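You operate a simulated robot arm through the tools that you are given. There is no shell and no other tool. Be economical: measure what you need, move in short steps, check, and stop when the job is done.

Carry out the task below with a simulated robot arm. There is one attempt and no reset: what you move stays moved.

TASK
Fold a grip tab on the yellow tape strip and bond it.
Fine: strip in the channel, black knob folds the plate down, teal button down till SET, plate up, strip back where it lay; pinch and drop nothing.

It is judged by the outcome, as a careful person would: the job done as asked, and still so three seconds after it is handed in. It fails if anything else is knocked over, pushed out of place, dropped, spilled or broken.

THE ROBOT
A 7-joint arm with a two-finger parallel gripper, fixed in place. Base frame: the origin is at the foot of the arm, x ahead of it, y to its left, z up; the work surface is at about z = 0. Lengths are in mm, angles in rad, forces in N, time in s.
With the tool pointing down near the work surface it reaches from about 220 to 580 mm from the base axis. Its first joint turns from -1.152 to 1.152 rad. Payload 2.5 kg.
Tool frame: the origin (TCP) lies between the finger pads and is the grasp point; the fingertips stand 23 mm ahead of it; z points along the fingers, y is the line along which they close. The gripper opens to 94 mm. The fingers are 38 mm wide and 10 mm thick; the gripper's body (54 by 96 mm) begins 39 mm behind the TCP.
Orientation is that of the tool frame in the base frame, as a unit quaternion [w, x, y, z]. With the fingers straight down and closing along the base's y, the tool's x points along the base's -x, its y along +y and its z along -z.

THE INTERFACE
- The arm moves only by the tool play_rows. Its argument "steps" is a list of rows, each a list of 3 entries, a list of its own where there are three numbers: the shift along the base's x, y, z in mm, then the turn, a rotation vector about the base's x, y, z in rad, then the finger opening in mm, from 0 to 94. In form: [[[dx, dy, dz], [ax, ay, az], hand], ...]. A call has 1 to 12 rows; each row shifts and turns the commanded pose from where the row before left it. A row lasts 0.2 s, in which the tool goes at most 50 mm and 0.15 rad; a call with a longer step from one row to the next is refused whole, and so is a gripper value outside its range. A pose out of reach is approached as far as the arm can. The call stops where the force on the tool passes 60 N (or 10 N more than at its start, if that is more) or the arm is blocked; 0.2 s more then pass. The fingers move at their own pace (about 108 mm/s each) and stop on an object; they squeeze with about 40 N. The grip force told is the motor's: it shows also when the fingers shut on nothing. Time passes only in rows, and 0.2 s behind the last, so rows that do not move let the fingers close. It gives the time, the measured TCP pose, the force on the tool (base axes), the opening and the grip force at its end, in the units of the frame above (readings bear some noise).
- Cameras (640 x 400 px; columns grow to the right, rows downward): "scene" is fixed at [67.3, -391.7, 553.5]; the picture's right is [1.00, 0.04, 0.00], its down [0.02, -0.49, -0.87] and it looks along [-0.03, 0.87, -0.49] (base axes); focal length 343 px, centre (320, 200). "wrist" rides on the gripper at [-39, 0, -44] in the tool frame; the picture's right is [0.00, -1.00, 0.00], its down [0.97, 0.00, -0.24] and it looks along [0.24, 0.00, 0.97] (tool axes); focal length 218 px, centre (320, 200).
- capture(camera): a new picture of that camera. No time passes.
- probe_pixels(camera, pixels): for up to 12 pixels [column, row] of the newest picture of that camera ("zoom" is the newest enlarged one), the place [x, y, z] in the base frame of the surface seen there, good to about 3 mm. No time passes.
- enlarge(camera, box): a new picture of the part [left, top, right, bottom] of that camera's present view, enlarged. No time passes.
- finish_job(): hands the job in; it is judged then, once.

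Work in short steps. Measure before you move; look again where a grasp or a placing could have gone wrong, and mend it. You have 80 turns and 46 pictures in all, the two below and enlarged ones among them. Open the gripper and draw the arm clear of the work before you hand the job in, unless the task says otherwise; then end with one line.

The tools are called after "Emit:" by a JSON object that holds its "api" and its "payload". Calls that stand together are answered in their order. play_rows: Moves the arm, as the interface text tells. Its arguments: {"type":"object","properties":{"steps":{"type":"array","items":{"type":"array"}}},"required":["steps"]} The other tools are called the same way: capture (camera) takes a picture; probe_pixels (camera, pixels) gives the place of the surface under pixels of a picture; enlarge (camera, box) takes an enlarged picture of a part of a camera's view; finish_job () hands the job in.

At the start:

```text
t: 0.0
tcp_pos: [202.4, 255.2, 364.0]
tool_rot: [-0.001, 0.0, 1.0, 0.001]
contact_force: [0.4, 1.0, 0.4]
finger_gap: 93.8
grasp_force: 0.1
```

scene: 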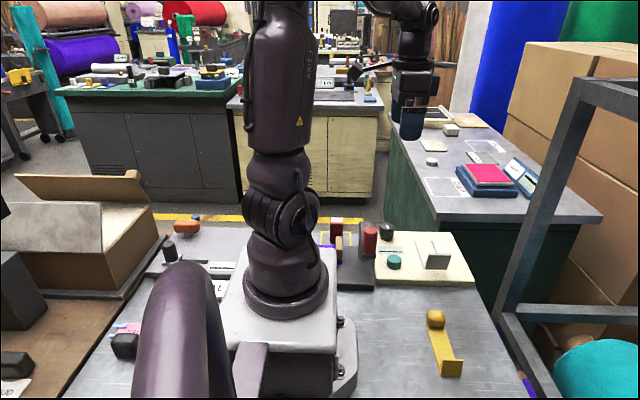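
wrist: 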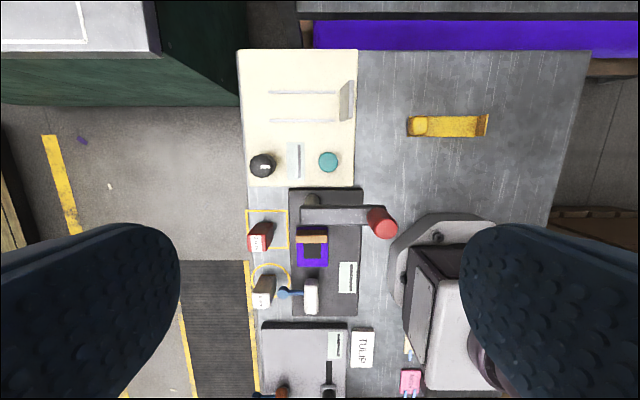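

The cream fixture (black knob, teal button, channel) and the yellow strip are both in view; I enlarge both to see the details.

Emit:
{"api": "enlarge", "payload": {"camera": "wrist", "box": [230, 40, 510, 215]}}

Emit:
{"api": "enlarge", "payload": {"camera": "scene", "box": [340, 210, 500, 390]}}

Emit:
{"api": "probe_pixels", "payload": {"camera": "wrist", "pixels": [[262, 165], [328, 161], [347, 100], [300, 93], [300, 121], [300, 107], [415, 126], [430, 126], [460, 126], [482, 126], [487, 115], [296, 160]]}}

```text
2.29 times, centred on (370, 128) of wrist
```

zoom: 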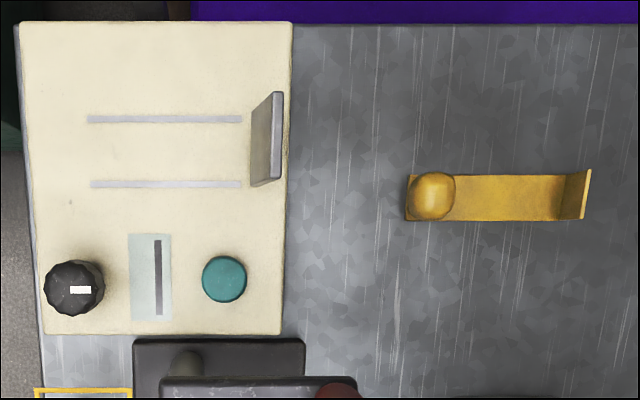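

```text
2.22 times, centred on (420, 300) of scene
```

zoom: 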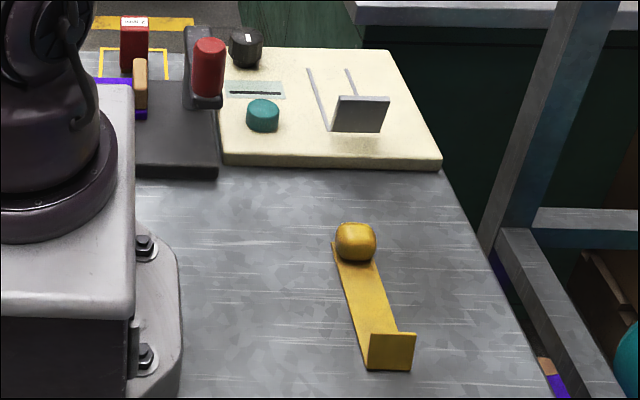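

```text
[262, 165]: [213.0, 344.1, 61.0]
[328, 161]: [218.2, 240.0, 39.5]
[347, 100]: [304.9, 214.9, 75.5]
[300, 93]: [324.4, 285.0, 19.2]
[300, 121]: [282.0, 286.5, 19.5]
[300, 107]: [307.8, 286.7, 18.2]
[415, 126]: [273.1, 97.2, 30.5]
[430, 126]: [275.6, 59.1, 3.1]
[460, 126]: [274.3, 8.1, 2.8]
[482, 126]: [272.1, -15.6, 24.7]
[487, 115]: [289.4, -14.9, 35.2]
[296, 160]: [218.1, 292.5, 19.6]
```

Strip runs along y, tab at the −y end, like the fixture's plate. I measure channel, plate, strip and knob more finely.

Emit:
{"api": "probe_pixels", "payload": {"camera": "zoom", "pixels": [[340, 98], [388, 98], [383, 131], [332, 130], [310, 71], [347, 71], [328, 127], [222, 160], [439, 164], [380, 52], [262, 105], [246, 40]]}}

Emit:
{"api": "enlarge", "payload": {"camera": "wrist", "box": [395, 100, 500, 150]}}

```text
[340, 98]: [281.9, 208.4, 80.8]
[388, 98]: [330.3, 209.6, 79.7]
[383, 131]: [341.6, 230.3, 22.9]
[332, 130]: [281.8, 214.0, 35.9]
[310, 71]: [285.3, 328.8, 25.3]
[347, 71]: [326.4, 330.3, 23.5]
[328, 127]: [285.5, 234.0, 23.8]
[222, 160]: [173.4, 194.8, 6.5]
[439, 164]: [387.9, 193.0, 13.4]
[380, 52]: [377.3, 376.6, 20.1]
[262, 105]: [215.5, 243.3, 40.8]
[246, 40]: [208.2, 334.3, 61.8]
```

```text
6.10 times, centred on (448, 125) of wrist
```

zoom: 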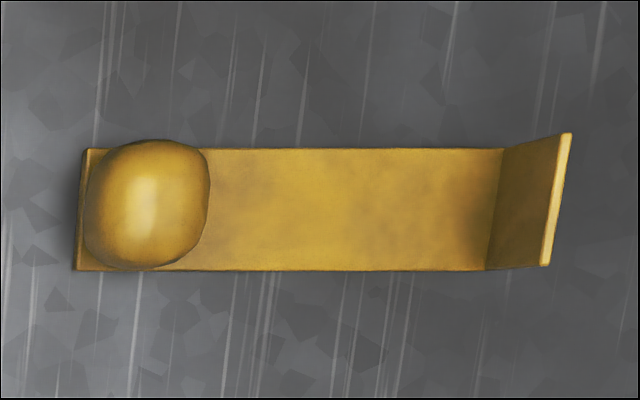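

Measure the strip itself.

Emit:
{"api": "probe_pixels", "payload": {"camera": "zoom", "pixels": [[84, 155], [79, 265], [230, 155], [230, 264], [480, 155], [475, 264], [145, 200], [110, 200], [190, 200], [556, 200], [520, 200], [147, 150]]}}

Emit:
{"api": "play_rows", "payload": {"steps": [[[20, -40, -20], [0, 0, 0], 94], [[20, -40, -30], [0, 0, 0], 94], [[0, -40, -30], [0, 0, 0], 94], [[0, -20, -30], [0, 0, 0], 94], [[0, 0, 0], [0, 0, 0], 94]]}}

Emit:
{"api": "capture", "payload": {"camera": "wrist"}}

```text
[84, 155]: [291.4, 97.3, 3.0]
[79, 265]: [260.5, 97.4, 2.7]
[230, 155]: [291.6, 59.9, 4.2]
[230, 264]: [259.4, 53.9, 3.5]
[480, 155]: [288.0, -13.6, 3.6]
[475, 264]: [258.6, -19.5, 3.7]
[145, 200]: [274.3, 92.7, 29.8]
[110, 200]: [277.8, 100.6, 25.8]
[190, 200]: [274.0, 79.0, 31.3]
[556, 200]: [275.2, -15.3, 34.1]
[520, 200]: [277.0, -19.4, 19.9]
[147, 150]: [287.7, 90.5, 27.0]
```

```text
refused: row 2 steps farther than a row can; nothing moved
```

```text
40 pictures are left
```

wrist: 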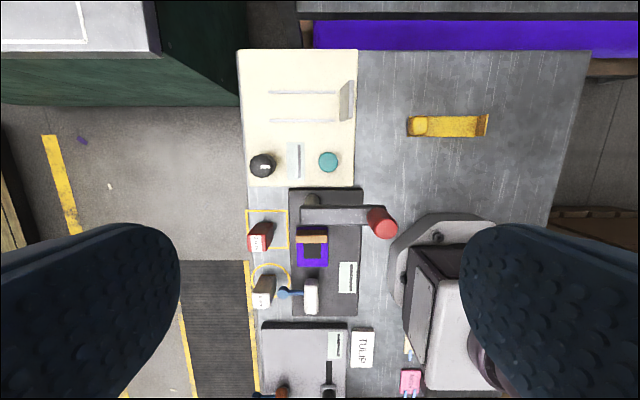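

Handle centre is about (275, 89), top z≈31. I approach above it in smaller rows.

Emit:
{"api": "play_rows", "payload": {"steps": [[[10, -35, -20], [0, 0, 0], 94], [[10, -35, -25], [0, 0, 0], 94], [[10, -35, -25], [0, 0, 0], 94], [[10, -35, -25], [0, 0, 0], 94], [[12, -26, -35], [0, 0, 0], 94], [[21, 0, -40], [0, 0, 0], 94], [[0, 0, -34], [0, 0, 0], 94], [[0, 0, 0], [0, 0, 0], 94]]}}

Emit:
{"api": "capture", "payload": {"camera": "wrist"}}

```text
t: 1.8
tcp_pos: [274.5, 88.2, 158.1]
tool_rot: [0.0, 0.001, 1.0, 0.0]
contact_force: [0.0, 0.0, -0.9]
finger_gap: 93.9
grasp_force: 0.0
```

```text
39 pictures are left
```

wrist: 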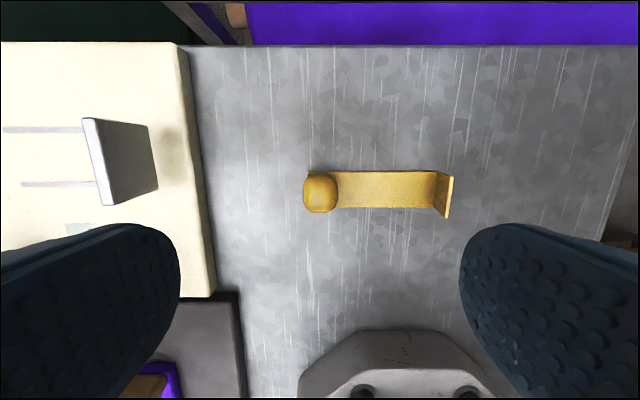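

Probe the handle and strip corners and the plate from this closer view.

Emit:
{"api": "probe_pixels", "payload": {"camera": "wrist", "pixels": [[306, 192], [320, 192], [334, 192], [320, 174], [320, 209], [345, 174], [345, 205], [430, 174], [430, 207], [449, 195], [440, 190], [310, 173]]}}

Emit:
{"api": "enlarge", "payload": {"camera": "wrist", "box": [290, 150, 470, 240]}}

Emit:
{"api": "probe_pixels", "payload": {"camera": "wrist", "pixels": [[85, 120], [107, 203], [149, 126], [157, 186], [10, 130], [75, 130], [90, 184], [25, 184], [60, 155], [5, 155]]}}

```text
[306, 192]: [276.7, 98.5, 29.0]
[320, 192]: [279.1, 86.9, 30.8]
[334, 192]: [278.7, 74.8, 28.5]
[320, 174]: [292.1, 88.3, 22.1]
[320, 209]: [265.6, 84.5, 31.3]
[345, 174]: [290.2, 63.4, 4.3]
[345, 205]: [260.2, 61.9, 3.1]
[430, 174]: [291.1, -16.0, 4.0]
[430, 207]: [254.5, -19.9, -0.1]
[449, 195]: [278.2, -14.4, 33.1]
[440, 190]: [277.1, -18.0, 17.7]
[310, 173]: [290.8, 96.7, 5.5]
```

```text
3.56 times, centred on (380, 195) of wrist
```

zoom: 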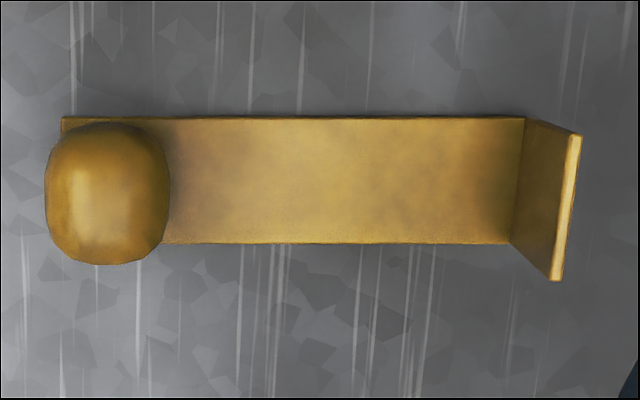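

```text
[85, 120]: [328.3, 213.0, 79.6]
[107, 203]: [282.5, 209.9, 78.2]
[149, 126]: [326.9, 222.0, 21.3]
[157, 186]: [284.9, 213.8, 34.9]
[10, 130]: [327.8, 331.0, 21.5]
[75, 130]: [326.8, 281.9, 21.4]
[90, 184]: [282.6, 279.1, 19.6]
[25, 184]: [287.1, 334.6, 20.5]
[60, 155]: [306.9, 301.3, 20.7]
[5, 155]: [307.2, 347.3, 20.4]
```

Handle spans y 75–99, x≈263–291. Descend to TCP z≈31 (tips at ~8, above the strip sheet) centred on y=87, and close.

Emit:
{"api": "play_rows", "payload": {"steps": [[[1, -1, -40], [0, 0, 0], 94], [[0, 0, -40], [0, 0, 0], 94], [[0, 0, -30], [0, 0, 0], 60], [[0, 0, -17], [0, 0, 0], 50], [[0, 0, 0], [0, 0, 0], 50]]}}

Emit:
{"api": "capture", "payload": {"camera": "wrist"}}

Emit:
{"api": "enlarge", "payload": {"camera": "scene", "box": [340, 210, 500, 390]}}

```text
t: 3.0
tcp_pos: [277.1, 88.3, 32.1]
tool_rot: [-0.001, 0.001, 1.0, 0.0]
contact_force: [-0.7, 0.1, 0.0]
finger_gap: 50.0
grasp_force: 0.0
```

```text
37 pictures are left
```

wrist: 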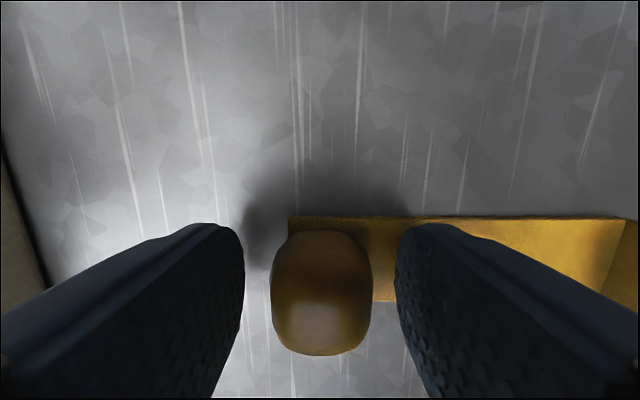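

```text
2.22 times, centred on (420, 300) of scene
```

zoom: 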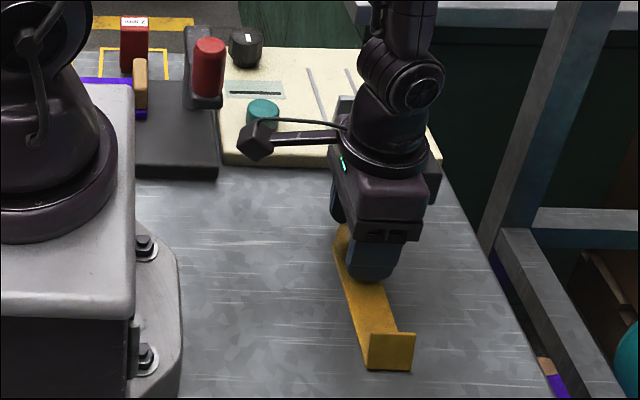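

Well centred: handle at column 321 between the fingers. Close and wait for grip.

Emit:
{"api": "play_rows", "payload": {"steps": [[[0, 0, 0], [0, 0, 0], 30], [[0, 0, 0], [0, 0, 0], 18], [[0, 0, 0], [0, 0, 0], 18], [[0, 0, 0], [0, 0, 0], 18]]}}

```text
t: 4.0
tcp_pos: [278.0, 87.7, 32.6]
tool_rot: [0.0, 0.001, 1.0, 0.001]
contact_force: [0.4, 0.8, -0.3]
finger_gap: 29.0
grasp_force: 39.8
```

Gripped at 29 mm. Lift straight up and check.

Emit:
{"api": "play_rows", "payload": {"steps": [[[0, 0, 10], [0, 0, 0], 18], [[0, 0, 20], [0, 0, 0], 18], [[0, 0, 30], [0, 0, 0], 18], [[0, 0, 40], [0, 0, 0], 18], [[0, 0, 0], [0, 0, 0], 18]]}}

Emit:
{"api": "enlarge", "payload": {"camera": "scene", "box": [340, 170, 500, 350]}}

```text
t: 5.2
tcp_pos: [276.8, 87.8, 133.5]
tool_rot: [0.001, 0.0, 1.0, 0.0]
contact_force: [-0.5, 0.3, -0.2]
finger_gap: 28.8
grasp_force: 39.7
```

```text
2.22 times, centred on (420, 260) of scene
```

zoom: 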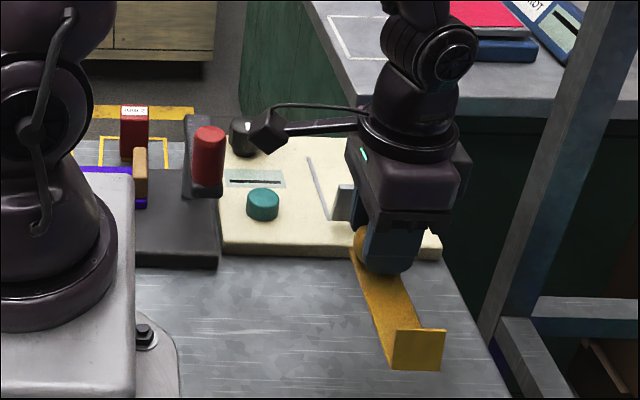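

Strip hangs level. Carry it at this height (bottom ~z 102, plate top 80) to over the channel.

Emit:
{"api": "play_rows", "payload": {"steps": [[[5, 40, 5], [0, 0, 0], 18], [[5, 40, 0], [0, 0, 0], 18], [[5, 40, 0], [0, 0, 0], 18], [[5, 40, 0], [0, 0, 0], 18], [[5, 40, 0], [0, 0, 0], 18], [[4, 40, 0], [0, 0, 0], 18], [[0, 8, 0], [0, 0, 0], 18], [[0, 0, 0], [0, 0, 0], 18]]}}

Emit:
{"api": "enlarge", "payload": {"camera": "scene", "box": [340, 170, 500, 290]}}

Emit:
{"api": "capture", "payload": {"camera": "wrist"}}

```text
t: 7.0
tcp_pos: [303.2, 336.0, 138.6]
tool_rot: [-0.001, 0.0, 1.0, 0.001]
contact_force: [-0.2, -0.3, -0.9]
finger_gap: 28.7
grasp_force: 39.7
```

```text
3.33 times, centred on (420, 230) of scene
```

zoom: 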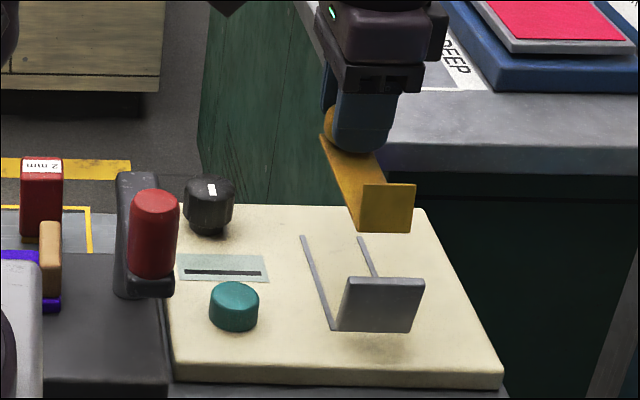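

```text
33 pictures are left
```

wrist: 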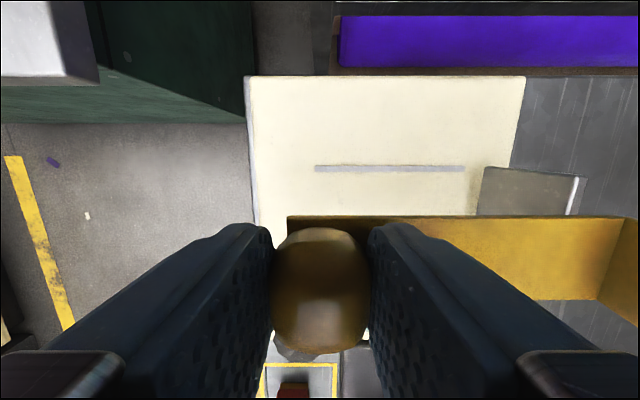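

Measure held strip tab, plate face and rails before descending.

Emit:
{"api": "probe_pixels", "payload": {"camera": "zoom", "pixels": [[365, 188], [412, 187], [362, 226], [410, 230], [350, 284], [420, 284], [338, 328], [408, 330], [303, 240], [362, 241], [374, 272], [329, 322]]}}

Emit:
{"api": "probe_pixels", "payload": {"camera": "wrist", "pixels": [[322, 168], [390, 168], [455, 168], [484, 172], [484, 205], [500, 190], [540, 190], [572, 190], [478, 212], [400, 168], [460, 168], [490, 200]]}}

```text
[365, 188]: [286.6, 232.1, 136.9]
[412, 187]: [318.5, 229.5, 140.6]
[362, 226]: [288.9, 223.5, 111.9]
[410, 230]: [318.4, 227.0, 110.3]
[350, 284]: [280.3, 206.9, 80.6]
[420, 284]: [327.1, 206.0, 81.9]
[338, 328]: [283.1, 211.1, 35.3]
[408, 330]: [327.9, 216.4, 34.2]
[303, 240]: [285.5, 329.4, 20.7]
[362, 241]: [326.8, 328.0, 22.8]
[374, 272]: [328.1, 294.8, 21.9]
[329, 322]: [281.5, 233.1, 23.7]
```

```text
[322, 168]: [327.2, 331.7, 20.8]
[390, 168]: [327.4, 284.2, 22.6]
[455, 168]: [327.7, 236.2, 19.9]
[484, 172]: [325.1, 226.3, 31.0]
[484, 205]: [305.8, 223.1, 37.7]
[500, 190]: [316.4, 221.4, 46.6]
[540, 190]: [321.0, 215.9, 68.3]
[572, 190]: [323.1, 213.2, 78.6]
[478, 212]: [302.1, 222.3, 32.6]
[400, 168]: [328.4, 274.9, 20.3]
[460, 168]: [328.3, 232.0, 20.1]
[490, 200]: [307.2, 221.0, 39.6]
```

Tab outer face at y≈226, x-centre ≈303; plate inner face bottom y≈225, channel centre x≈305.5. Shift +2.5 x, +3 y, and descend.

Emit:
{"api": "play_rows", "payload": {"steps": [[[2.5, 3, 0], [0, 0, 0], 18], [[0, 0, -30], [0, 0, 0], 18], [[0, 0, -25], [0, 0, 0], 18], [[0, 0, -12], [0, 0, 0], 18], [[0, 0, 0], [0, 0, 0], 18]]}}

Emit:
{"api": "enlarge", "payload": {"camera": "scene", "box": [380, 200, 480, 290]}}

Emit:
{"api": "capture", "payload": {"camera": "wrist"}}

```text
t: 8.2
tcp_pos: [308.4, 340.0, 70.7]
tool_rot: [0.001, -0.001, 1.0, 0.0]
contact_force: [-0.1, -0.4, 0.2]
finger_gap: 28.9
grasp_force: 39.7
```

```text
4.44 times, centred on (430, 245) of scene
```

zoom: 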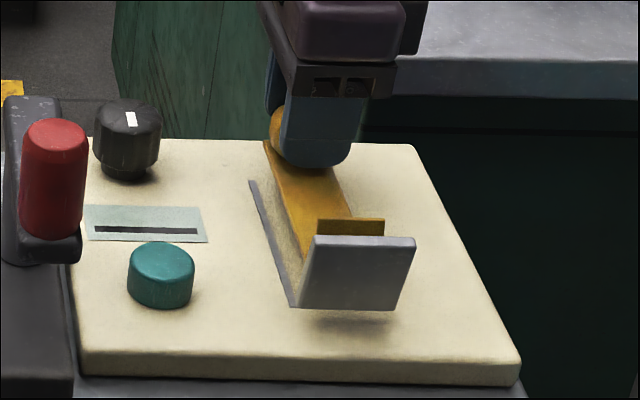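

```text
31 pictures are left
```

wrist: 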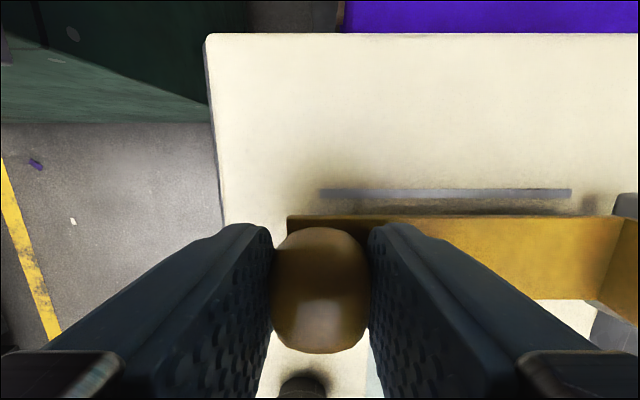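

Tab is just behind the plate and clear of it. Lower the last ~18 mm gently.

Emit:
{"api": "play_rows", "payload": {"steps": [[[0, 0, -8], [0, 0, 0], 18], [[0, 0, -5], [0, 0, 0], 18], [[0, 0, -3], [0, 0, 0], 18], [[0, 0, -1.5], [0, 0, 0], 18], [[0, 0, 0], [0, 0, 0], 18]]}}

Emit:
{"api": "capture", "payload": {"camera": "wrist"}}

Emit:
{"api": "enlarge", "payload": {"camera": "scene", "box": [380, 200, 480, 290]}}

```text
t: 9.4
tcp_pos: [309.7, 340.5, 51.8]
tool_rot: [0.0, 0.0, 1.0, 0.0]
contact_force: [-0.8, 0.5, 0.0]
finger_gap: 28.8
grasp_force: 39.1
```

```text
30 pictures are left
```

wrist: 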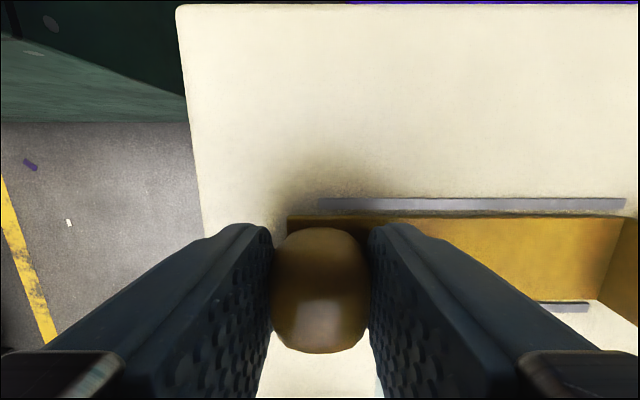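

```text
4.44 times, centred on (430, 245) of scene
```

zoom: 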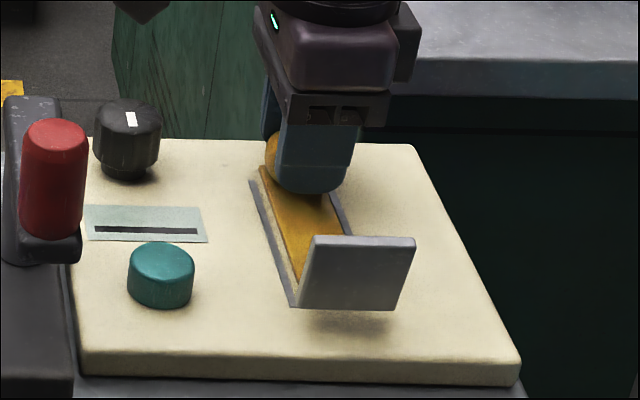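

Strip lies between both rails. Ease down another 1 mm steps to feel contact before release.

Emit:
{"api": "play_rows", "payload": {"steps": [[[-1, 0, -1], [0, 0, 0], 18], [[0, 0, 0], [0, 0, 0], 18]]}}

```text
t: 10.0
tcp_pos: [307.3, 339.7, 52.0]
tool_rot: [0.001, 0.0, 1.0, 0.001]
contact_force: [1.2, 0.3, 3.4]
finger_gap: 28.9
grasp_force: 39.3
```

Contact felt (3.4 N). Release and rise.

Emit:
{"api": "play_rows", "payload": {"steps": [[[0, 0, 0], [0, 0, 0], 34], [[0, 0, 0], [0, 0, 0], 50], [[0, 0, 0], [0, 0, 0], 60], [[0, 0, 20], [0, 0, 0], 60], [[0, 0, 40], [0, 0, 0], 60], [[-20, 0, 40], [0, 0, 0], 60], [[-30, 0, 30], [0, 0, 0], 60], [[-30, -10, 0], [0, 0, 0], 60], [[-10, -10, 0], [0, 0, 0], 60], [[0, 0, 0], [0, 0, 0], 60]]}}

Emit:
{"api": "capture", "payload": {"camera": "wrist"}}

Emit:
{"api": "enlarge", "payload": {"camera": "scene", "box": [380, 200, 480, 290]}}

```text
t: 12.2
tcp_pos: [215.6, 318.0, 182.6]
tool_rot: [0.0, 0.0, 1.0, 0.0]
contact_force: [0.0, -0.7, -0.3]
finger_gap: 59.8
grasp_force: 0.0
```

```text
28 pictures are left
```

wrist: 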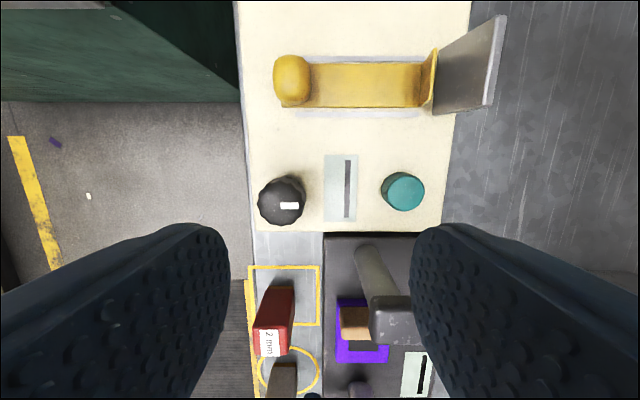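

```text
4.44 times, centred on (430, 245) of scene
```

zoom: 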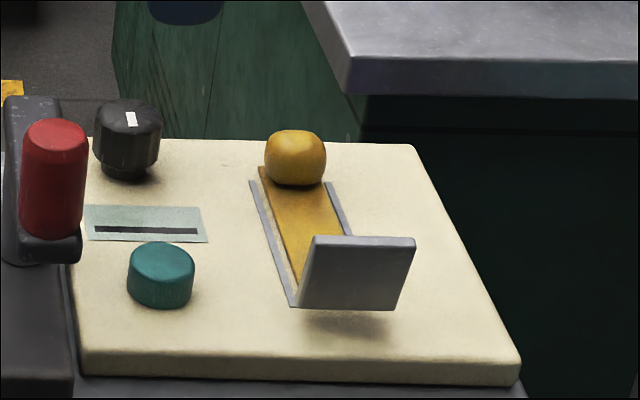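

Strip sits in the channel. Enlarge for the fit and the knob, and probe.

Emit:
{"api": "enlarge", "payload": {"camera": "wrist", "box": [235, 20, 515, 240]}}

Emit:
{"api": "probe_pixels", "payload": {"camera": "wrist", "pixels": [[282, 205], [262, 200], [304, 200], [282, 180], [283, 224], [290, 206], [403, 192], [385, 192], [422, 192], [403, 176], [436, 80], [420, 80]]}}

```text
1.82 times, centred on (375, 130) of wrist
```

zoom: 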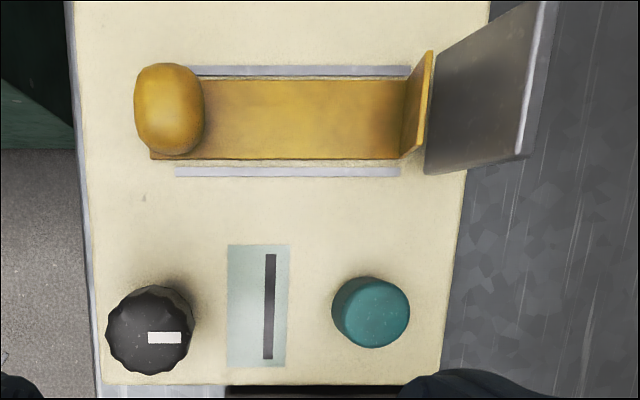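

```text
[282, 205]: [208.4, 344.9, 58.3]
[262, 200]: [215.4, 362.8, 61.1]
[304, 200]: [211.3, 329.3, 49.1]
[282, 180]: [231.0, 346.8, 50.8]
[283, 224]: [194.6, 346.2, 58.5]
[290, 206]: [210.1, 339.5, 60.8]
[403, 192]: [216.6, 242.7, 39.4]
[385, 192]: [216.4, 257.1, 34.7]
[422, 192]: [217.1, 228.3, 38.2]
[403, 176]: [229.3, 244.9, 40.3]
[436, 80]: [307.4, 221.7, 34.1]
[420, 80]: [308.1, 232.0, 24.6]
```

Knob centre ≈(211, 345), radius ≈17, top z≈60. Check the neighbours' heights before turning there.

Emit:
{"api": "probe_pixels", "payload": {"camera": "wrist", "pixels": [[270, 345], [275, 295], [290, 292], [390, 315], [365, 255], [285, 365], [318, 266], [380, 300], [323, 236]]}}

Emit:
{"api": "play_rows", "payload": {"steps": [[[-4, 13, -20], [0, 0, 0], 70], [[0, 13, -40], [0, 0, 0], 70], [[0, 0, -30], [0, 0, 0], 70], [[0, 0, 0], [0, 0, 0], 70]]}}

Emit:
{"api": "capture", "payload": {"camera": "wrist"}}

```text
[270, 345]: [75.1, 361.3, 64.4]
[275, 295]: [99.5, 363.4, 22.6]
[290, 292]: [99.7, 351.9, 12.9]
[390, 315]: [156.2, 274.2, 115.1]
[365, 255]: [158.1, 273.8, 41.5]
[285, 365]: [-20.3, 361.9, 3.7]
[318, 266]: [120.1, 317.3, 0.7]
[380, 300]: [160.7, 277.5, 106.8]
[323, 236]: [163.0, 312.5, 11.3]
```

```text
t: 13.2
tcp_pos: [214.6, 345.2, 90.9]
tool_rot: [0.0, 0.0, 1.0, 0.001]
contact_force: [0.5, -0.9, -0.1]
finger_gap: 70.0
grasp_force: 0.2
```

```text
25 pictures are left
```

wrist: 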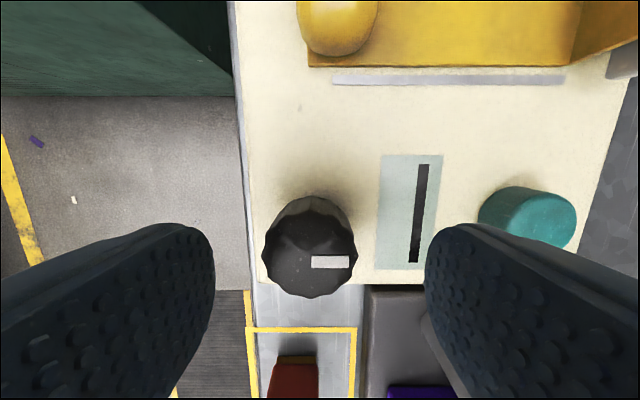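

Probe the knob rim for its exact centre.

Emit:
{"api": "probe_pixels", "payload": {"camera": "wrist", "pixels": [[310, 250], [268, 250], [350, 245], [310, 233], [310, 290], [310, 203], [330, 262]]}}

```text
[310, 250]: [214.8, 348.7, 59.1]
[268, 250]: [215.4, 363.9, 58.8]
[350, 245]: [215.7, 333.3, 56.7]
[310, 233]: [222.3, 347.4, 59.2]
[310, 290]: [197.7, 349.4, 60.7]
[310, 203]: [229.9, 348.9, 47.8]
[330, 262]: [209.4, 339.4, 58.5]
```

Centre ≈(213, 348.5). Align, lower to z≈53 (tips ~30, clear of fixture top at 20), close on the knob.

Emit:
{"api": "play_rows", "payload": {"steps": [[[-1, 3.5, 0], [0, 0, 0], 70], [[0, 0, -20], [0, 0, 0], 70], [[0, 0, -17], [0, 0, 0], 70], [[0, 0, 0], [0, 0, 0], 30], [[0, 0, 0], [0, 0, 0], 25], [[0, 0, 0], [0, 0, 0], 25]]}}

```text
t: 14.6
tcp_pos: [211.9, 349.1, 55.0]
tool_rot: [0.001, -0.001, 1.0, 0.002]
contact_force: [3.1, 12.6, -8.6]
finger_gap: 38.0
grasp_force: 45.1
```

Side force of 12.6 N in y suggests slight off-centre; nudge +1 in y.

Emit:
{"api": "play_rows", "payload": {"steps": [[[0, 1, 0], [0, 0, 0], 25], [[0, 0, 0], [0, 0, 0], 25]]}}

```text
t: 15.2
tcp_pos: [211.6, 349.8, 56.4]
tool_rot: [0.0, -0.001, 1.0, 0.0]
contact_force: [1.0, 4.0, 1.8]
finger_gap: 37.7
grasp_force: 44.9
```

Force dropped. Turn a little clockwise (−z) and watch the plate.

Emit:
{"api": "play_rows", "payload": {"steps": [[[0, 0.3, 0], [0, 0, -0.1], 25], [[0, 0, 0], [0, 0, -0.1], 25], [[0, 0, 0], [0, 0, -0.1], 25], [[0, 0, 0], [0, 0, 0], 25]]}}

Emit:
{"api": "enlarge", "payload": {"camera": "scene", "box": [370, 190, 480, 290]}}

```text
t: 16.2
tcp_pos: [212.5, 349.5, 56.2]
tool_rot: [0.0, 0.151, 0.988, 0.0]
contact_force: [-0.6, -11.3, 19.9]
finger_gap: 37.9
grasp_force: 44.7
```

```text
4.00 times, centred on (425, 240) of scene
```

zoom: 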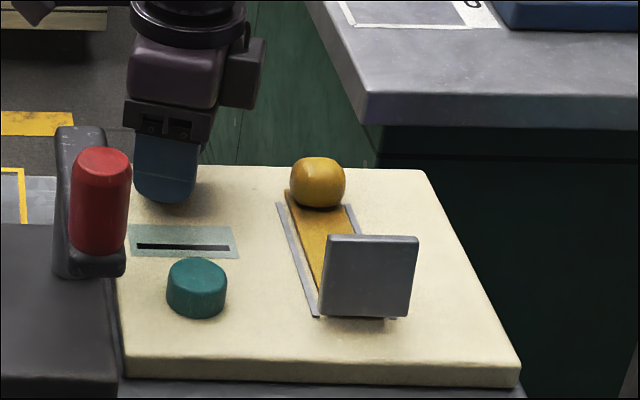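

Plate top moved up in the picture, i.e. folding toward the strip: right direction. Continue in chunks.

Emit:
{"api": "play_rows", "payload": {"steps": [[[0, 0, 0.5], [0, 0, -0.1], 25], [[0, 0, 0], [0, 0, -0.1], 25], [[0, 0, 0], [0, 0, -0.1], 25], [[0, 0, 0], [0, 0, -0.1], 25], [[0, 0, 0], [0, 0, -0.1], 25], [[0, 0, 0], [0, 0, 0], 25]]}}

Emit:
{"api": "enlarge", "payload": {"camera": "scene", "box": [370, 190, 480, 290]}}

```text
t: 17.6
tcp_pos: [211.4, 348.6, 54.9]
tool_rot: [-0.001, 0.391, 0.921, -0.004]
contact_force: [-8.1, -25.0, 17.4]
finger_gap: 37.6
grasp_force: 44.7
```

```text
4.00 times, centred on (425, 240) of scene
```

zoom: 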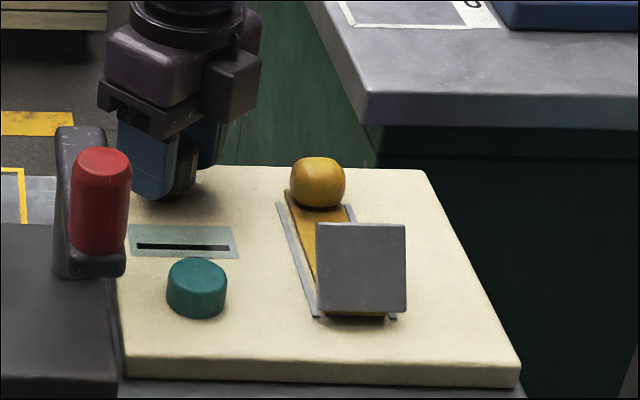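

Relieve the side force (−25 N in y: shift −2 y, −0.7 x, +1 z), then keep turning.

Emit:
{"api": "play_rows", "payload": {"steps": [[[-0.7, -2, 1], [0, 0, 0], 25], [[0, 0, 0], [0, 0, 0], 25], [[0, 0, 0], [0, 0, -0.1], 25], [[0, 0, 0], [0, 0, -0.1], 25], [[0, 0, 0], [0, 0, -0.1], 25], [[0, 0, 0], [0, 0, 0], 25]]}}

Emit:
{"api": "enlarge", "payload": {"camera": "scene", "box": [370, 190, 480, 290]}}

```text
t: 19.0
tcp_pos: [210.4, 348.4, 56.7]
tool_rot: [-0.002, 0.523, 0.852, 0.0]
contact_force: [-3.2, -1.8, -24.4]
finger_gap: 37.8
grasp_force: 45.2
```

```text
4.00 times, centred on (425, 240) of scene
```

zoom: 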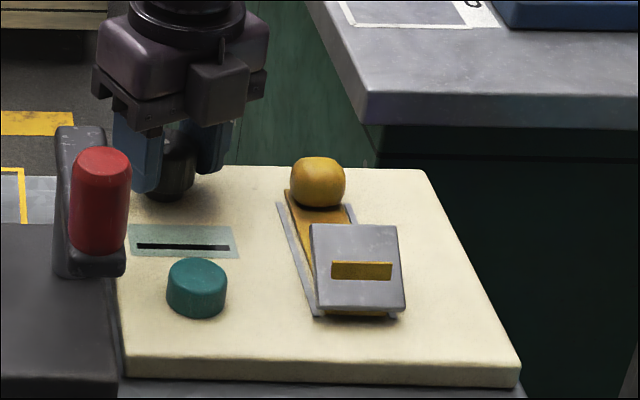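

Plate is folding; the tab shows at its middle. Ease −1 z and continue turning.

Emit:
{"api": "play_rows", "payload": {"steps": [[[0, 0, -1], [0, 0, -0.1], 25], [[0, 0, 0], [0, 0, -0.1], 25], [[0, 0, 0], [0, 0, -0.1], 25], [[0, 0, 0], [0, 0, -0.1], 25], [[0, 0, 0], [0, 0, 0], 25]]}}

Emit:
{"api": "enlarge", "payload": {"camera": "scene", "box": [370, 190, 480, 290]}}

```text
t: 20.2
tcp_pos: [210.6, 348.2, 56.5]
tool_rot: [-0.002, 0.681, 0.732, -0.002]
contact_force: [-23.4, -16.5, 28.7]
finger_gap: 37.8
grasp_force: 45.0
```

```text
4.00 times, centred on (425, 240) of scene
```

zoom: 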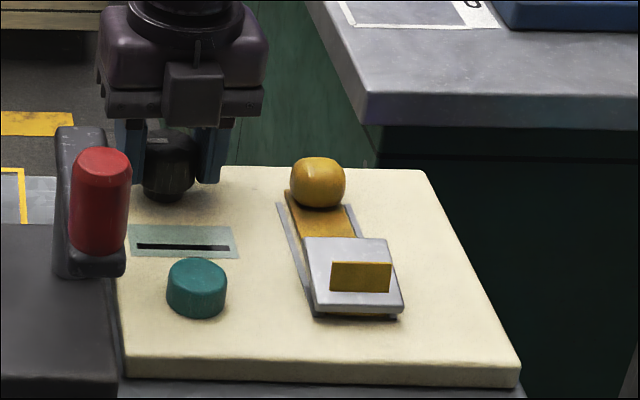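

The tab appears to poke through the plate rather than fold; measure tab and plate before continuing.

Emit:
{"api": "probe_pixels", "payload": {"camera": "zoom", "pixels": [[335, 265], [388, 265], [335, 288], [388, 290], [306, 240], [385, 241], [315, 308], [400, 310], [293, 200], [342, 206], [316, 317], [396, 317]]}}

Emit:
{"api": "enlarge", "payload": {"camera": "scene", "box": [430, 230, 485, 280]}}

```text
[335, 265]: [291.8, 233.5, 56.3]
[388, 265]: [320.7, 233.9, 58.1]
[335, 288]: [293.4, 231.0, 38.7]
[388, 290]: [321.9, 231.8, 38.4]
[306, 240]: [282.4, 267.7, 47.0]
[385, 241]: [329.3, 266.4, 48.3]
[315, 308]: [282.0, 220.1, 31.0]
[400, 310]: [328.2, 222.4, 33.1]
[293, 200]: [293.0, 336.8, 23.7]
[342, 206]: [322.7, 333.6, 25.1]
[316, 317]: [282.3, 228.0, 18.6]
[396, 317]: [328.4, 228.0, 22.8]
```

```text
8.00 times, centred on (458, 255) of scene
```

zoom: 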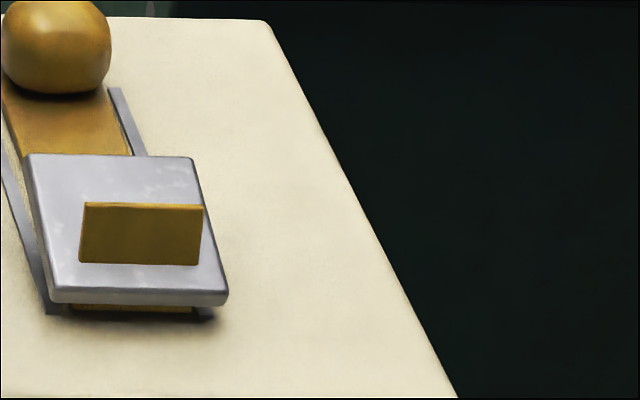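

The tab stayed upright at y≈232, about 8 mm off the hinge line (y≈223), so the fold isn't engaging. I turn the knob back and will reseat the strip closer against the plate.

Emit:
{"api": "play_rows", "payload": {"steps": [[[-1, -1, 1], [0, 0, 0.1], 25], [[0, 0, 0], [0, 0, 0.1], 25], [[0, 0, 0], [0, 0, 0.1], 25], [[0, 0, 0], [0, 0, 0.1], 25], [[1, 1, 0], [0, 0, 0.1], 25], [[0, 0, 0], [0, 0, 0.1], 25], [[0.5, 0.5, 0], [0, 0, 0.1], 25], [[0, 0, 0], [0, 0, 0], 25]]}}

```text
t: 22.0
tcp_pos: [211.0, 348.4, 55.6]
tool_rot: [0.0, 0.388, 0.921, 0.0]
contact_force: [-10.9, 8.8, -29.9]
finger_gap: 37.7
grasp_force: 44.7
```

Emit:
{"api": "play_rows", "payload": {"steps": [[[-1, 0.5, -1.5], [0, 0, 0.1], 25], [[0, 0, 0], [0, 0, 0.1], 25], [[0, 0, 0], [0, 0, 0.1], 25], [[0, 0, 0], [0, 0, 0.1], 25], [[0, 0, 0], [0, 0, 0.1], 25], [[0, 0, 0], [0, 0, 0.1], 25], [[0, 0, 0], [0, 0, 0.1], 25], [[0, 0, 0], [0, 0, 0.1], 25], [[0, 0, 0], [0, 0, 0], 25]]}}

Emit:
{"api": "enlarge", "payload": {"camera": "scene", "box": [370, 190, 480, 290]}}

```text
t: 24.0
tcp_pos: [212.4, 349.6, 55.9]
tool_rot: [0.001, -0.001, 1.0, 0.001]
contact_force: [-5.9, -6.2, 29.0]
finger_gap: 37.8
grasp_force: 45.0
```

```text
4.00 times, centred on (425, 240) of scene
```

zoom: 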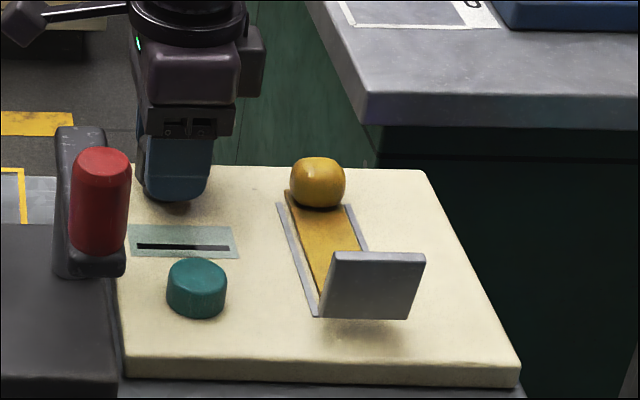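

Plate is open again. Release the knob, rise, and return over the strip handle (307, 339.7).

Emit:
{"api": "play_rows", "payload": {"steps": [[[0, 0, 0], [0, 0, 0], 60], [[0, 0, 0], [0, 0, 0], 70], [[0, 0, 30], [0, 0, 0], 70], [[0, 0, 45], [0, 0, 0], 65], [[30, -3, 10], [0, 0, 0], 60], [[35, -4, 0], [0, 0, 0], 55], [[30, -3, 0], [0, 0, 0], 55], [[0, 0, 0], [0, 0, 0], 55]]}}

Emit:
{"api": "capture", "payload": {"camera": "wrist"}}

```text
t: 25.8
tcp_pos: [308.8, 339.9, 140.1]
tool_rot: [0.001, 0.0, 1.0, 0.0]
contact_force: [-0.2, -0.2, -0.3]
finger_gap: 55.1
grasp_force: 0.1
```

```text
18 pictures are left
```

wrist: 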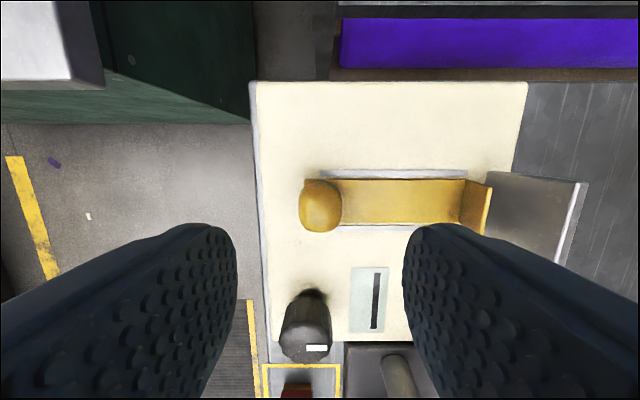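

Handle is centred at column 320. Probe the tab base, plate lower edge and rails to decide the shift.

Emit:
{"api": "probe_pixels", "payload": {"camera": "wrist", "pixels": [[463, 183], [460, 220], [485, 210], [470, 200], [488, 174], [490, 235], [486, 182], [325, 171], [463, 171], [380, 181], [380, 222], [345, 228]]}}

Emit:
{"api": "enlarge", "payload": {"camera": "wrist", "box": [400, 150, 540, 240]}}

```text
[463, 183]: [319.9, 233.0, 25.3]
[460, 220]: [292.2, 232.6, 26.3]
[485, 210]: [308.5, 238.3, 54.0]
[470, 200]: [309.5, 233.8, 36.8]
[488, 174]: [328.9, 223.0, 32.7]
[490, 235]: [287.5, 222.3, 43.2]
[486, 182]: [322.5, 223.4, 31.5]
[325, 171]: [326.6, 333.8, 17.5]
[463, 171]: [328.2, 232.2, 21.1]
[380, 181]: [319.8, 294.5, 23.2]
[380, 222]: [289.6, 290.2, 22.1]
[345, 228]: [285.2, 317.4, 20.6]
```

```text
4.44 times, centred on (470, 195) of wrist
```

zoom: 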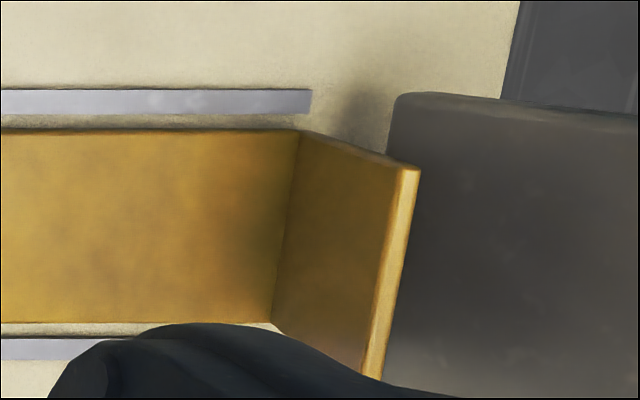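

Tab's outer face is at y≈230, plate lower front edge y≈223.5. Regrasp the handle to slide the strip ~6 mm toward the plate.

Emit:
{"api": "play_rows", "payload": {"steps": [[[0, 0, -40], [0, 0, 0], 60], [[0, 0, -35], [0, 0, 0], 60], [[0, 0, -12], [0, 0, 0], 60], [[0, 0, 0], [0, 0, 0], 30], [[0, 0, 0], [0, 0, 0], 18], [[0, 0, 0], [0, 0, 0], 18]]}}

```text
t: 27.2
tcp_pos: [305.3, 339.9, 53.8]
tool_rot: [0.0, 0.0, 1.0, 0.0]
contact_force: [-0.3, 0.9, 0.2]
finger_gap: 28.6
grasp_force: 39.7
```

Lift 1.5 mm and slide −4.5 mm in y, then 0.5 mm feeler steps.

Emit:
{"api": "play_rows", "payload": {"steps": [[[0, 0, 1.5], [0, 0, 0], 18], [[0, -2.5, 0], [0, 0, 0], 18], [[0, -2, 0], [0, 0, 0], 18], [[0, 0, 0], [0, 0, 0], 18]]}}

Emit:
{"api": "play_rows", "payload": {"steps": [[[0, -1, 0], [0, 0, 0], 18], [[0, 0, 0], [0, 0, 0], 18]]}}

Emit:
{"api": "play_rows", "payload": {"steps": [[[0, -1, 0], [0, 0, 0], 18], [[0, 0, 0], [0, 0, 0], 18]]}}

Emit:
{"api": "enlarge", "payload": {"camera": "scene", "box": [410, 220, 470, 280]}}

Emit:
{"api": "capture", "payload": {"camera": "wrist"}}

```text
t: 28.2
tcp_pos: [305.6, 334.8, 55.9]
tool_rot: [0.0, 0.0, 1.0, 0.0]
contact_force: [0.2, 0.4, 0.4]
finger_gap: 28.9
grasp_force: 40.3
```

```text
t: 28.8
tcp_pos: [305.1, 334.5, 54.9]
tool_rot: [-0.001, -0.001, 1.0, -0.001]
contact_force: [-0.5, 0.8, -0.2]
finger_gap: 29.0
grasp_force: 40.0
```

```text
t: 29.4
tcp_pos: [305.0, 332.6, 54.8]
tool_rot: [0.001, 0.0, 1.0, 0.0]
contact_force: [-0.7, -0.1, 0.6]
finger_gap: 29.0
grasp_force: 39.8
```

```text
6.67 times, centred on (440, 250) of scene
```

zoom: 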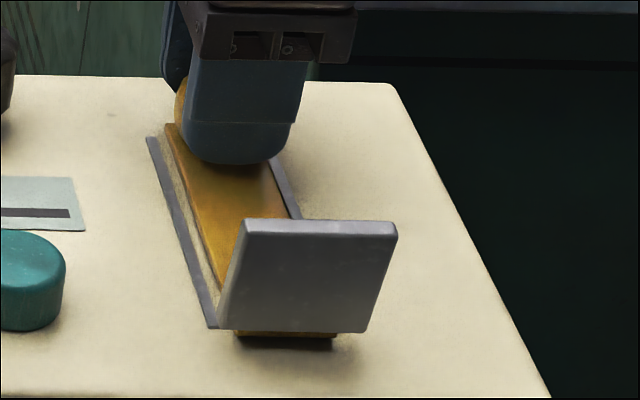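

```text
15 pictures are left
```

wrist: 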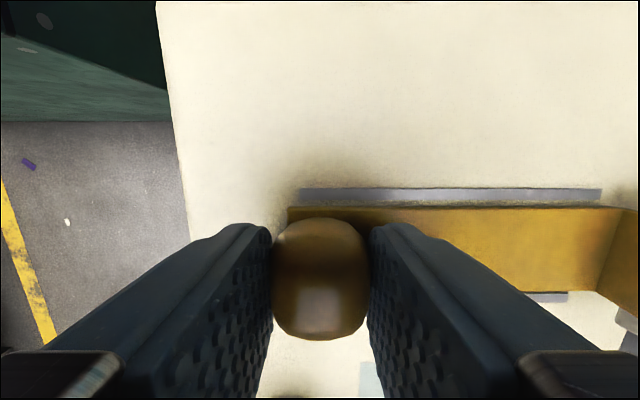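

Probe the visible tab base under the plate.

Emit:
{"api": "probe_pixels", "payload": {"camera": "zoom", "pixels": [[250, 335], [285, 335], [325, 335], [285, 326], [230, 325], [365, 328], [212, 325]]}}

Emit:
{"api": "probe_pixels", "payload": {"camera": "wrist", "pixels": [[603, 230], [612, 215], [595, 270], [620, 250], [590, 193], [630, 330], [550, 209], [500, 288]]}}

```text
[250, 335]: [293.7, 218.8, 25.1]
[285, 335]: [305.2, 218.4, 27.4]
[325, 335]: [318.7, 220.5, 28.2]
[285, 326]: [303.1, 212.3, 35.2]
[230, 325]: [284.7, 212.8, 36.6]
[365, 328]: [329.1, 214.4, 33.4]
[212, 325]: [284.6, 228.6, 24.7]
```

```text
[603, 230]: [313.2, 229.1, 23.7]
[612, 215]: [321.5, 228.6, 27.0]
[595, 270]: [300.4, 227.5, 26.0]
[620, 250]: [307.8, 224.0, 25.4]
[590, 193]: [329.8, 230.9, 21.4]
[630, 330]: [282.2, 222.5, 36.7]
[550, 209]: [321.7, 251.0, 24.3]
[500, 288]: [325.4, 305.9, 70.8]
```

Tab now abuts the plate at the hinge. Back off 1 mm, lower onto the bed and release.

Emit:
{"api": "play_rows", "payload": {"steps": [[[0, 1, 0], [0, 0, 0], 18], [[0, 0, -1.5], [0, 0, 0], 18], [[0, 0, -1], [0, 0, 0], 18], [[0, 0, 0], [0, 0, 0], 18]]}}

```text
t: 30.4
tcp_pos: [305.0, 334.3, 53.9]
tool_rot: [0.001, 0.0, 1.0, 0.001]
contact_force: [-4.6, -3.6, 20.8]
finger_gap: 29.2
grasp_force: 40.3
```

Bit hard (20.8 N); raise 0.8, release, rise and go back over the knob.

Emit:
{"api": "play_rows", "payload": {"steps": [[[0, 0, 0.8], [0, 0, 0], 18], [[0, 0, 0], [0, 0, 0], 34], [[0, 0, 0], [0, 0, 0], 50], [[0, 0, 0], [0, 0, 0], 60], [[0, 0, 30], [0, 0, 0], 60], [[0, 0, 45], [0, 0, 0], 65], [[-30, 5, 15], [0, 0, 0], 70], [[-35, 5, 0], [0, 0, 0], 70], [[-28, 5, 0], [0, 0, 0], 70], [[0, 0, 0], [0, 0, 0], 70]]}}

Emit:
{"api": "capture", "payload": {"camera": "wrist"}}

```text
t: 32.6
tcp_pos: [212.2, 350.3, 142.3]
tool_rot: [0.001, 0.0, 1.0, 0.0]
contact_force: [-0.6, -0.9, -1.0]
finger_gap: 70.1
grasp_force: 0.1
```

```text
14 pictures are left
```

wrist: 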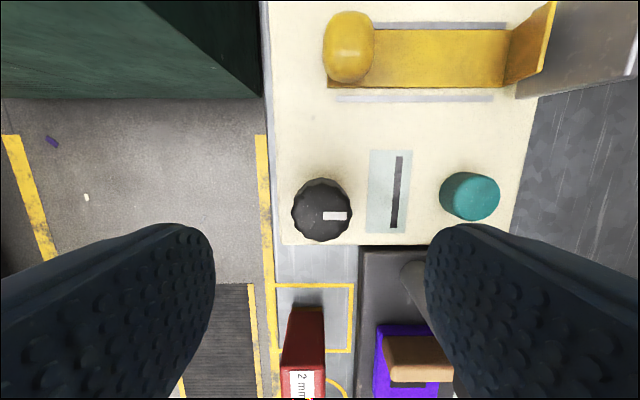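

Strip lies well in the channel, tab at the plate. Grasp the knob again at (212, 349.5, 56).

Emit:
{"api": "play_rows", "payload": {"steps": [[[0, -0.7, -40], [0, 0, 0], 70], [[0, 0, -35], [0, 0, 0], 70], [[0, 0, -11], [0, 0, 0], 70], [[0, 0, 0], [0, 0, 0], 30], [[0, 0, 0], [0, 0, 0], 25], [[0, 0, 0], [0, 0, 0], 25]]}}

Emit:
{"api": "play_rows", "payload": {"steps": [[[0, 0, 0], [0, 0, -0.1], 25], [[0, 0, 0], [0, 0, -0.1], 25], [[0, 0, 0], [0, 0, -0.1], 25], [[0, 0, 0], [0, 0, -0.1], 25], [[0, 0, 0], [0, 0, -0.1], 25], [[0, 0, 0], [0, 0, -0.1], 25], [[0, 0, 0], [0, 0, 0], 25]]}}

Emit:
{"api": "enlarge", "payload": {"camera": "scene", "box": [370, 190, 480, 290]}}

```text
t: 34.0
tcp_pos: [212.3, 349.6, 57.3]
tool_rot: [0.001, 0.001, 1.0, 0.001]
contact_force: [3.9, 13.4, -15.4]
finger_gap: 38.1
grasp_force: 44.9
```

```text
t: 35.6
tcp_pos: [212.2, 349.8, 57.7]
tool_rot: [0.0, 0.297, 0.955, 0.0]
contact_force: [-8.8, 6.0, 5.7]
finger_gap: 37.8
grasp_force: 44.5
```

```text
4.00 times, centred on (425, 240) of scene
```

zoom: 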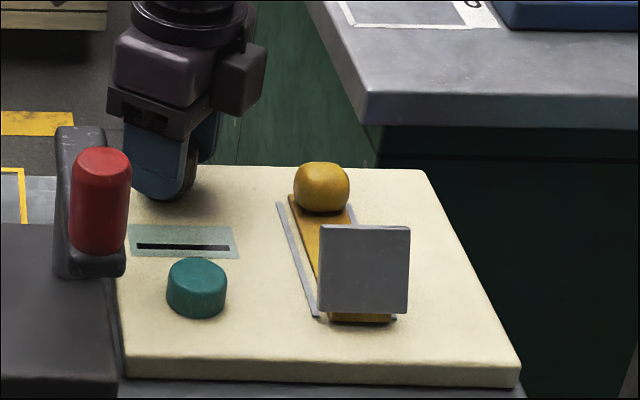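

Continue turning and check whether the tab follows.

Emit:
{"api": "play_rows", "payload": {"steps": [[[-0.7, 0.3, 0], [0, 0, -0.1], 25], [[0, 0, 0], [0, 0, -0.1], 25], [[0, 0, 0], [0, 0, -0.1], 25], [[0, 0, 0], [0, 0, -0.1], 25], [[0, 0, 0], [0, 0, -0.1], 25], [[0, 0, 0], [0, 0, 0], 25]]}}

Emit:
{"api": "enlarge", "payload": {"camera": "scene", "box": [370, 190, 480, 290]}}

```text
t: 37.0
tcp_pos: [210.8, 347.5, 56.6]
tool_rot: [0.0, 0.523, 0.852, -0.002]
contact_force: [-18.8, -18.3, 31.5]
finger_gap: 37.5
grasp_force: 45.3
```

```text
4.00 times, centred on (425, 240) of scene
```

zoom: 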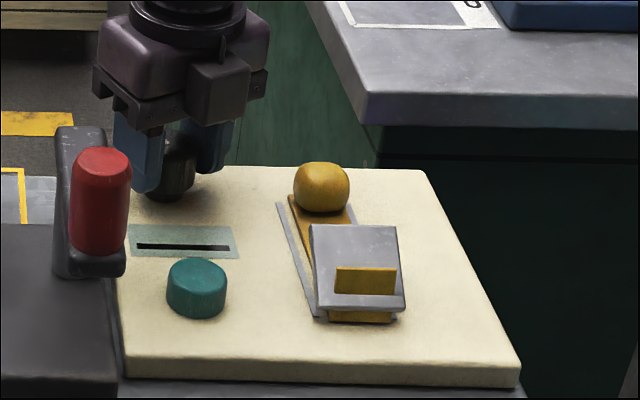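

The tab is now right at the hinge yet isn't modelled as bending mid-travel; carry the knob on to its end stop. Relieve side forces as I go.

Emit:
{"api": "play_rows", "payload": {"steps": [[[-1.3, -1.3, 1], [0, 0, -0.1], 25], [[0, 0, 0], [0, 0, -0.1], 25], [[0, 0, 0], [0, 0, -0.1], 25], [[0, 0, 0], [0, 0, -0.1], 25], [[0, 0, 0], [0, 0, 0], 25]]}}

Emit:
{"api": "play_rows", "payload": {"steps": [[[-0.5, -0.5, 0], [0, 0, -0.1], 25], [[0, 0, 0], [0, 0, -0.1], 25], [[0, 0, 0], [0, 0, -0.1], 25], [[0, 0, 0], [0, 0, 0], 25]]}}

Emit:
{"api": "enlarge", "payload": {"camera": "scene", "box": [370, 190, 480, 290]}}

```text
t: 38.2
tcp_pos: [209.8, 346.9, 57.3]
tool_rot: [0.0, 0.682, 0.731, 0.0]
contact_force: [-15.1, -10.4, 6.2]
finger_gap: 37.7
grasp_force: 44.9
```

```text
t: 39.2
tcp_pos: [209.6, 347.6, 56.4]
tool_rot: [-0.001, 0.783, 0.621, 0.0]
contact_force: [-15.8, 0.3, -8.9]
finger_gap: 37.6
grasp_force: 44.6
```

```text
4.00 times, centred on (425, 240) of scene
```

zoom: 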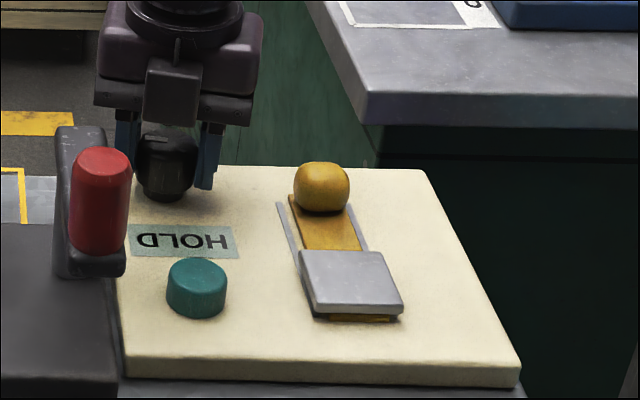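

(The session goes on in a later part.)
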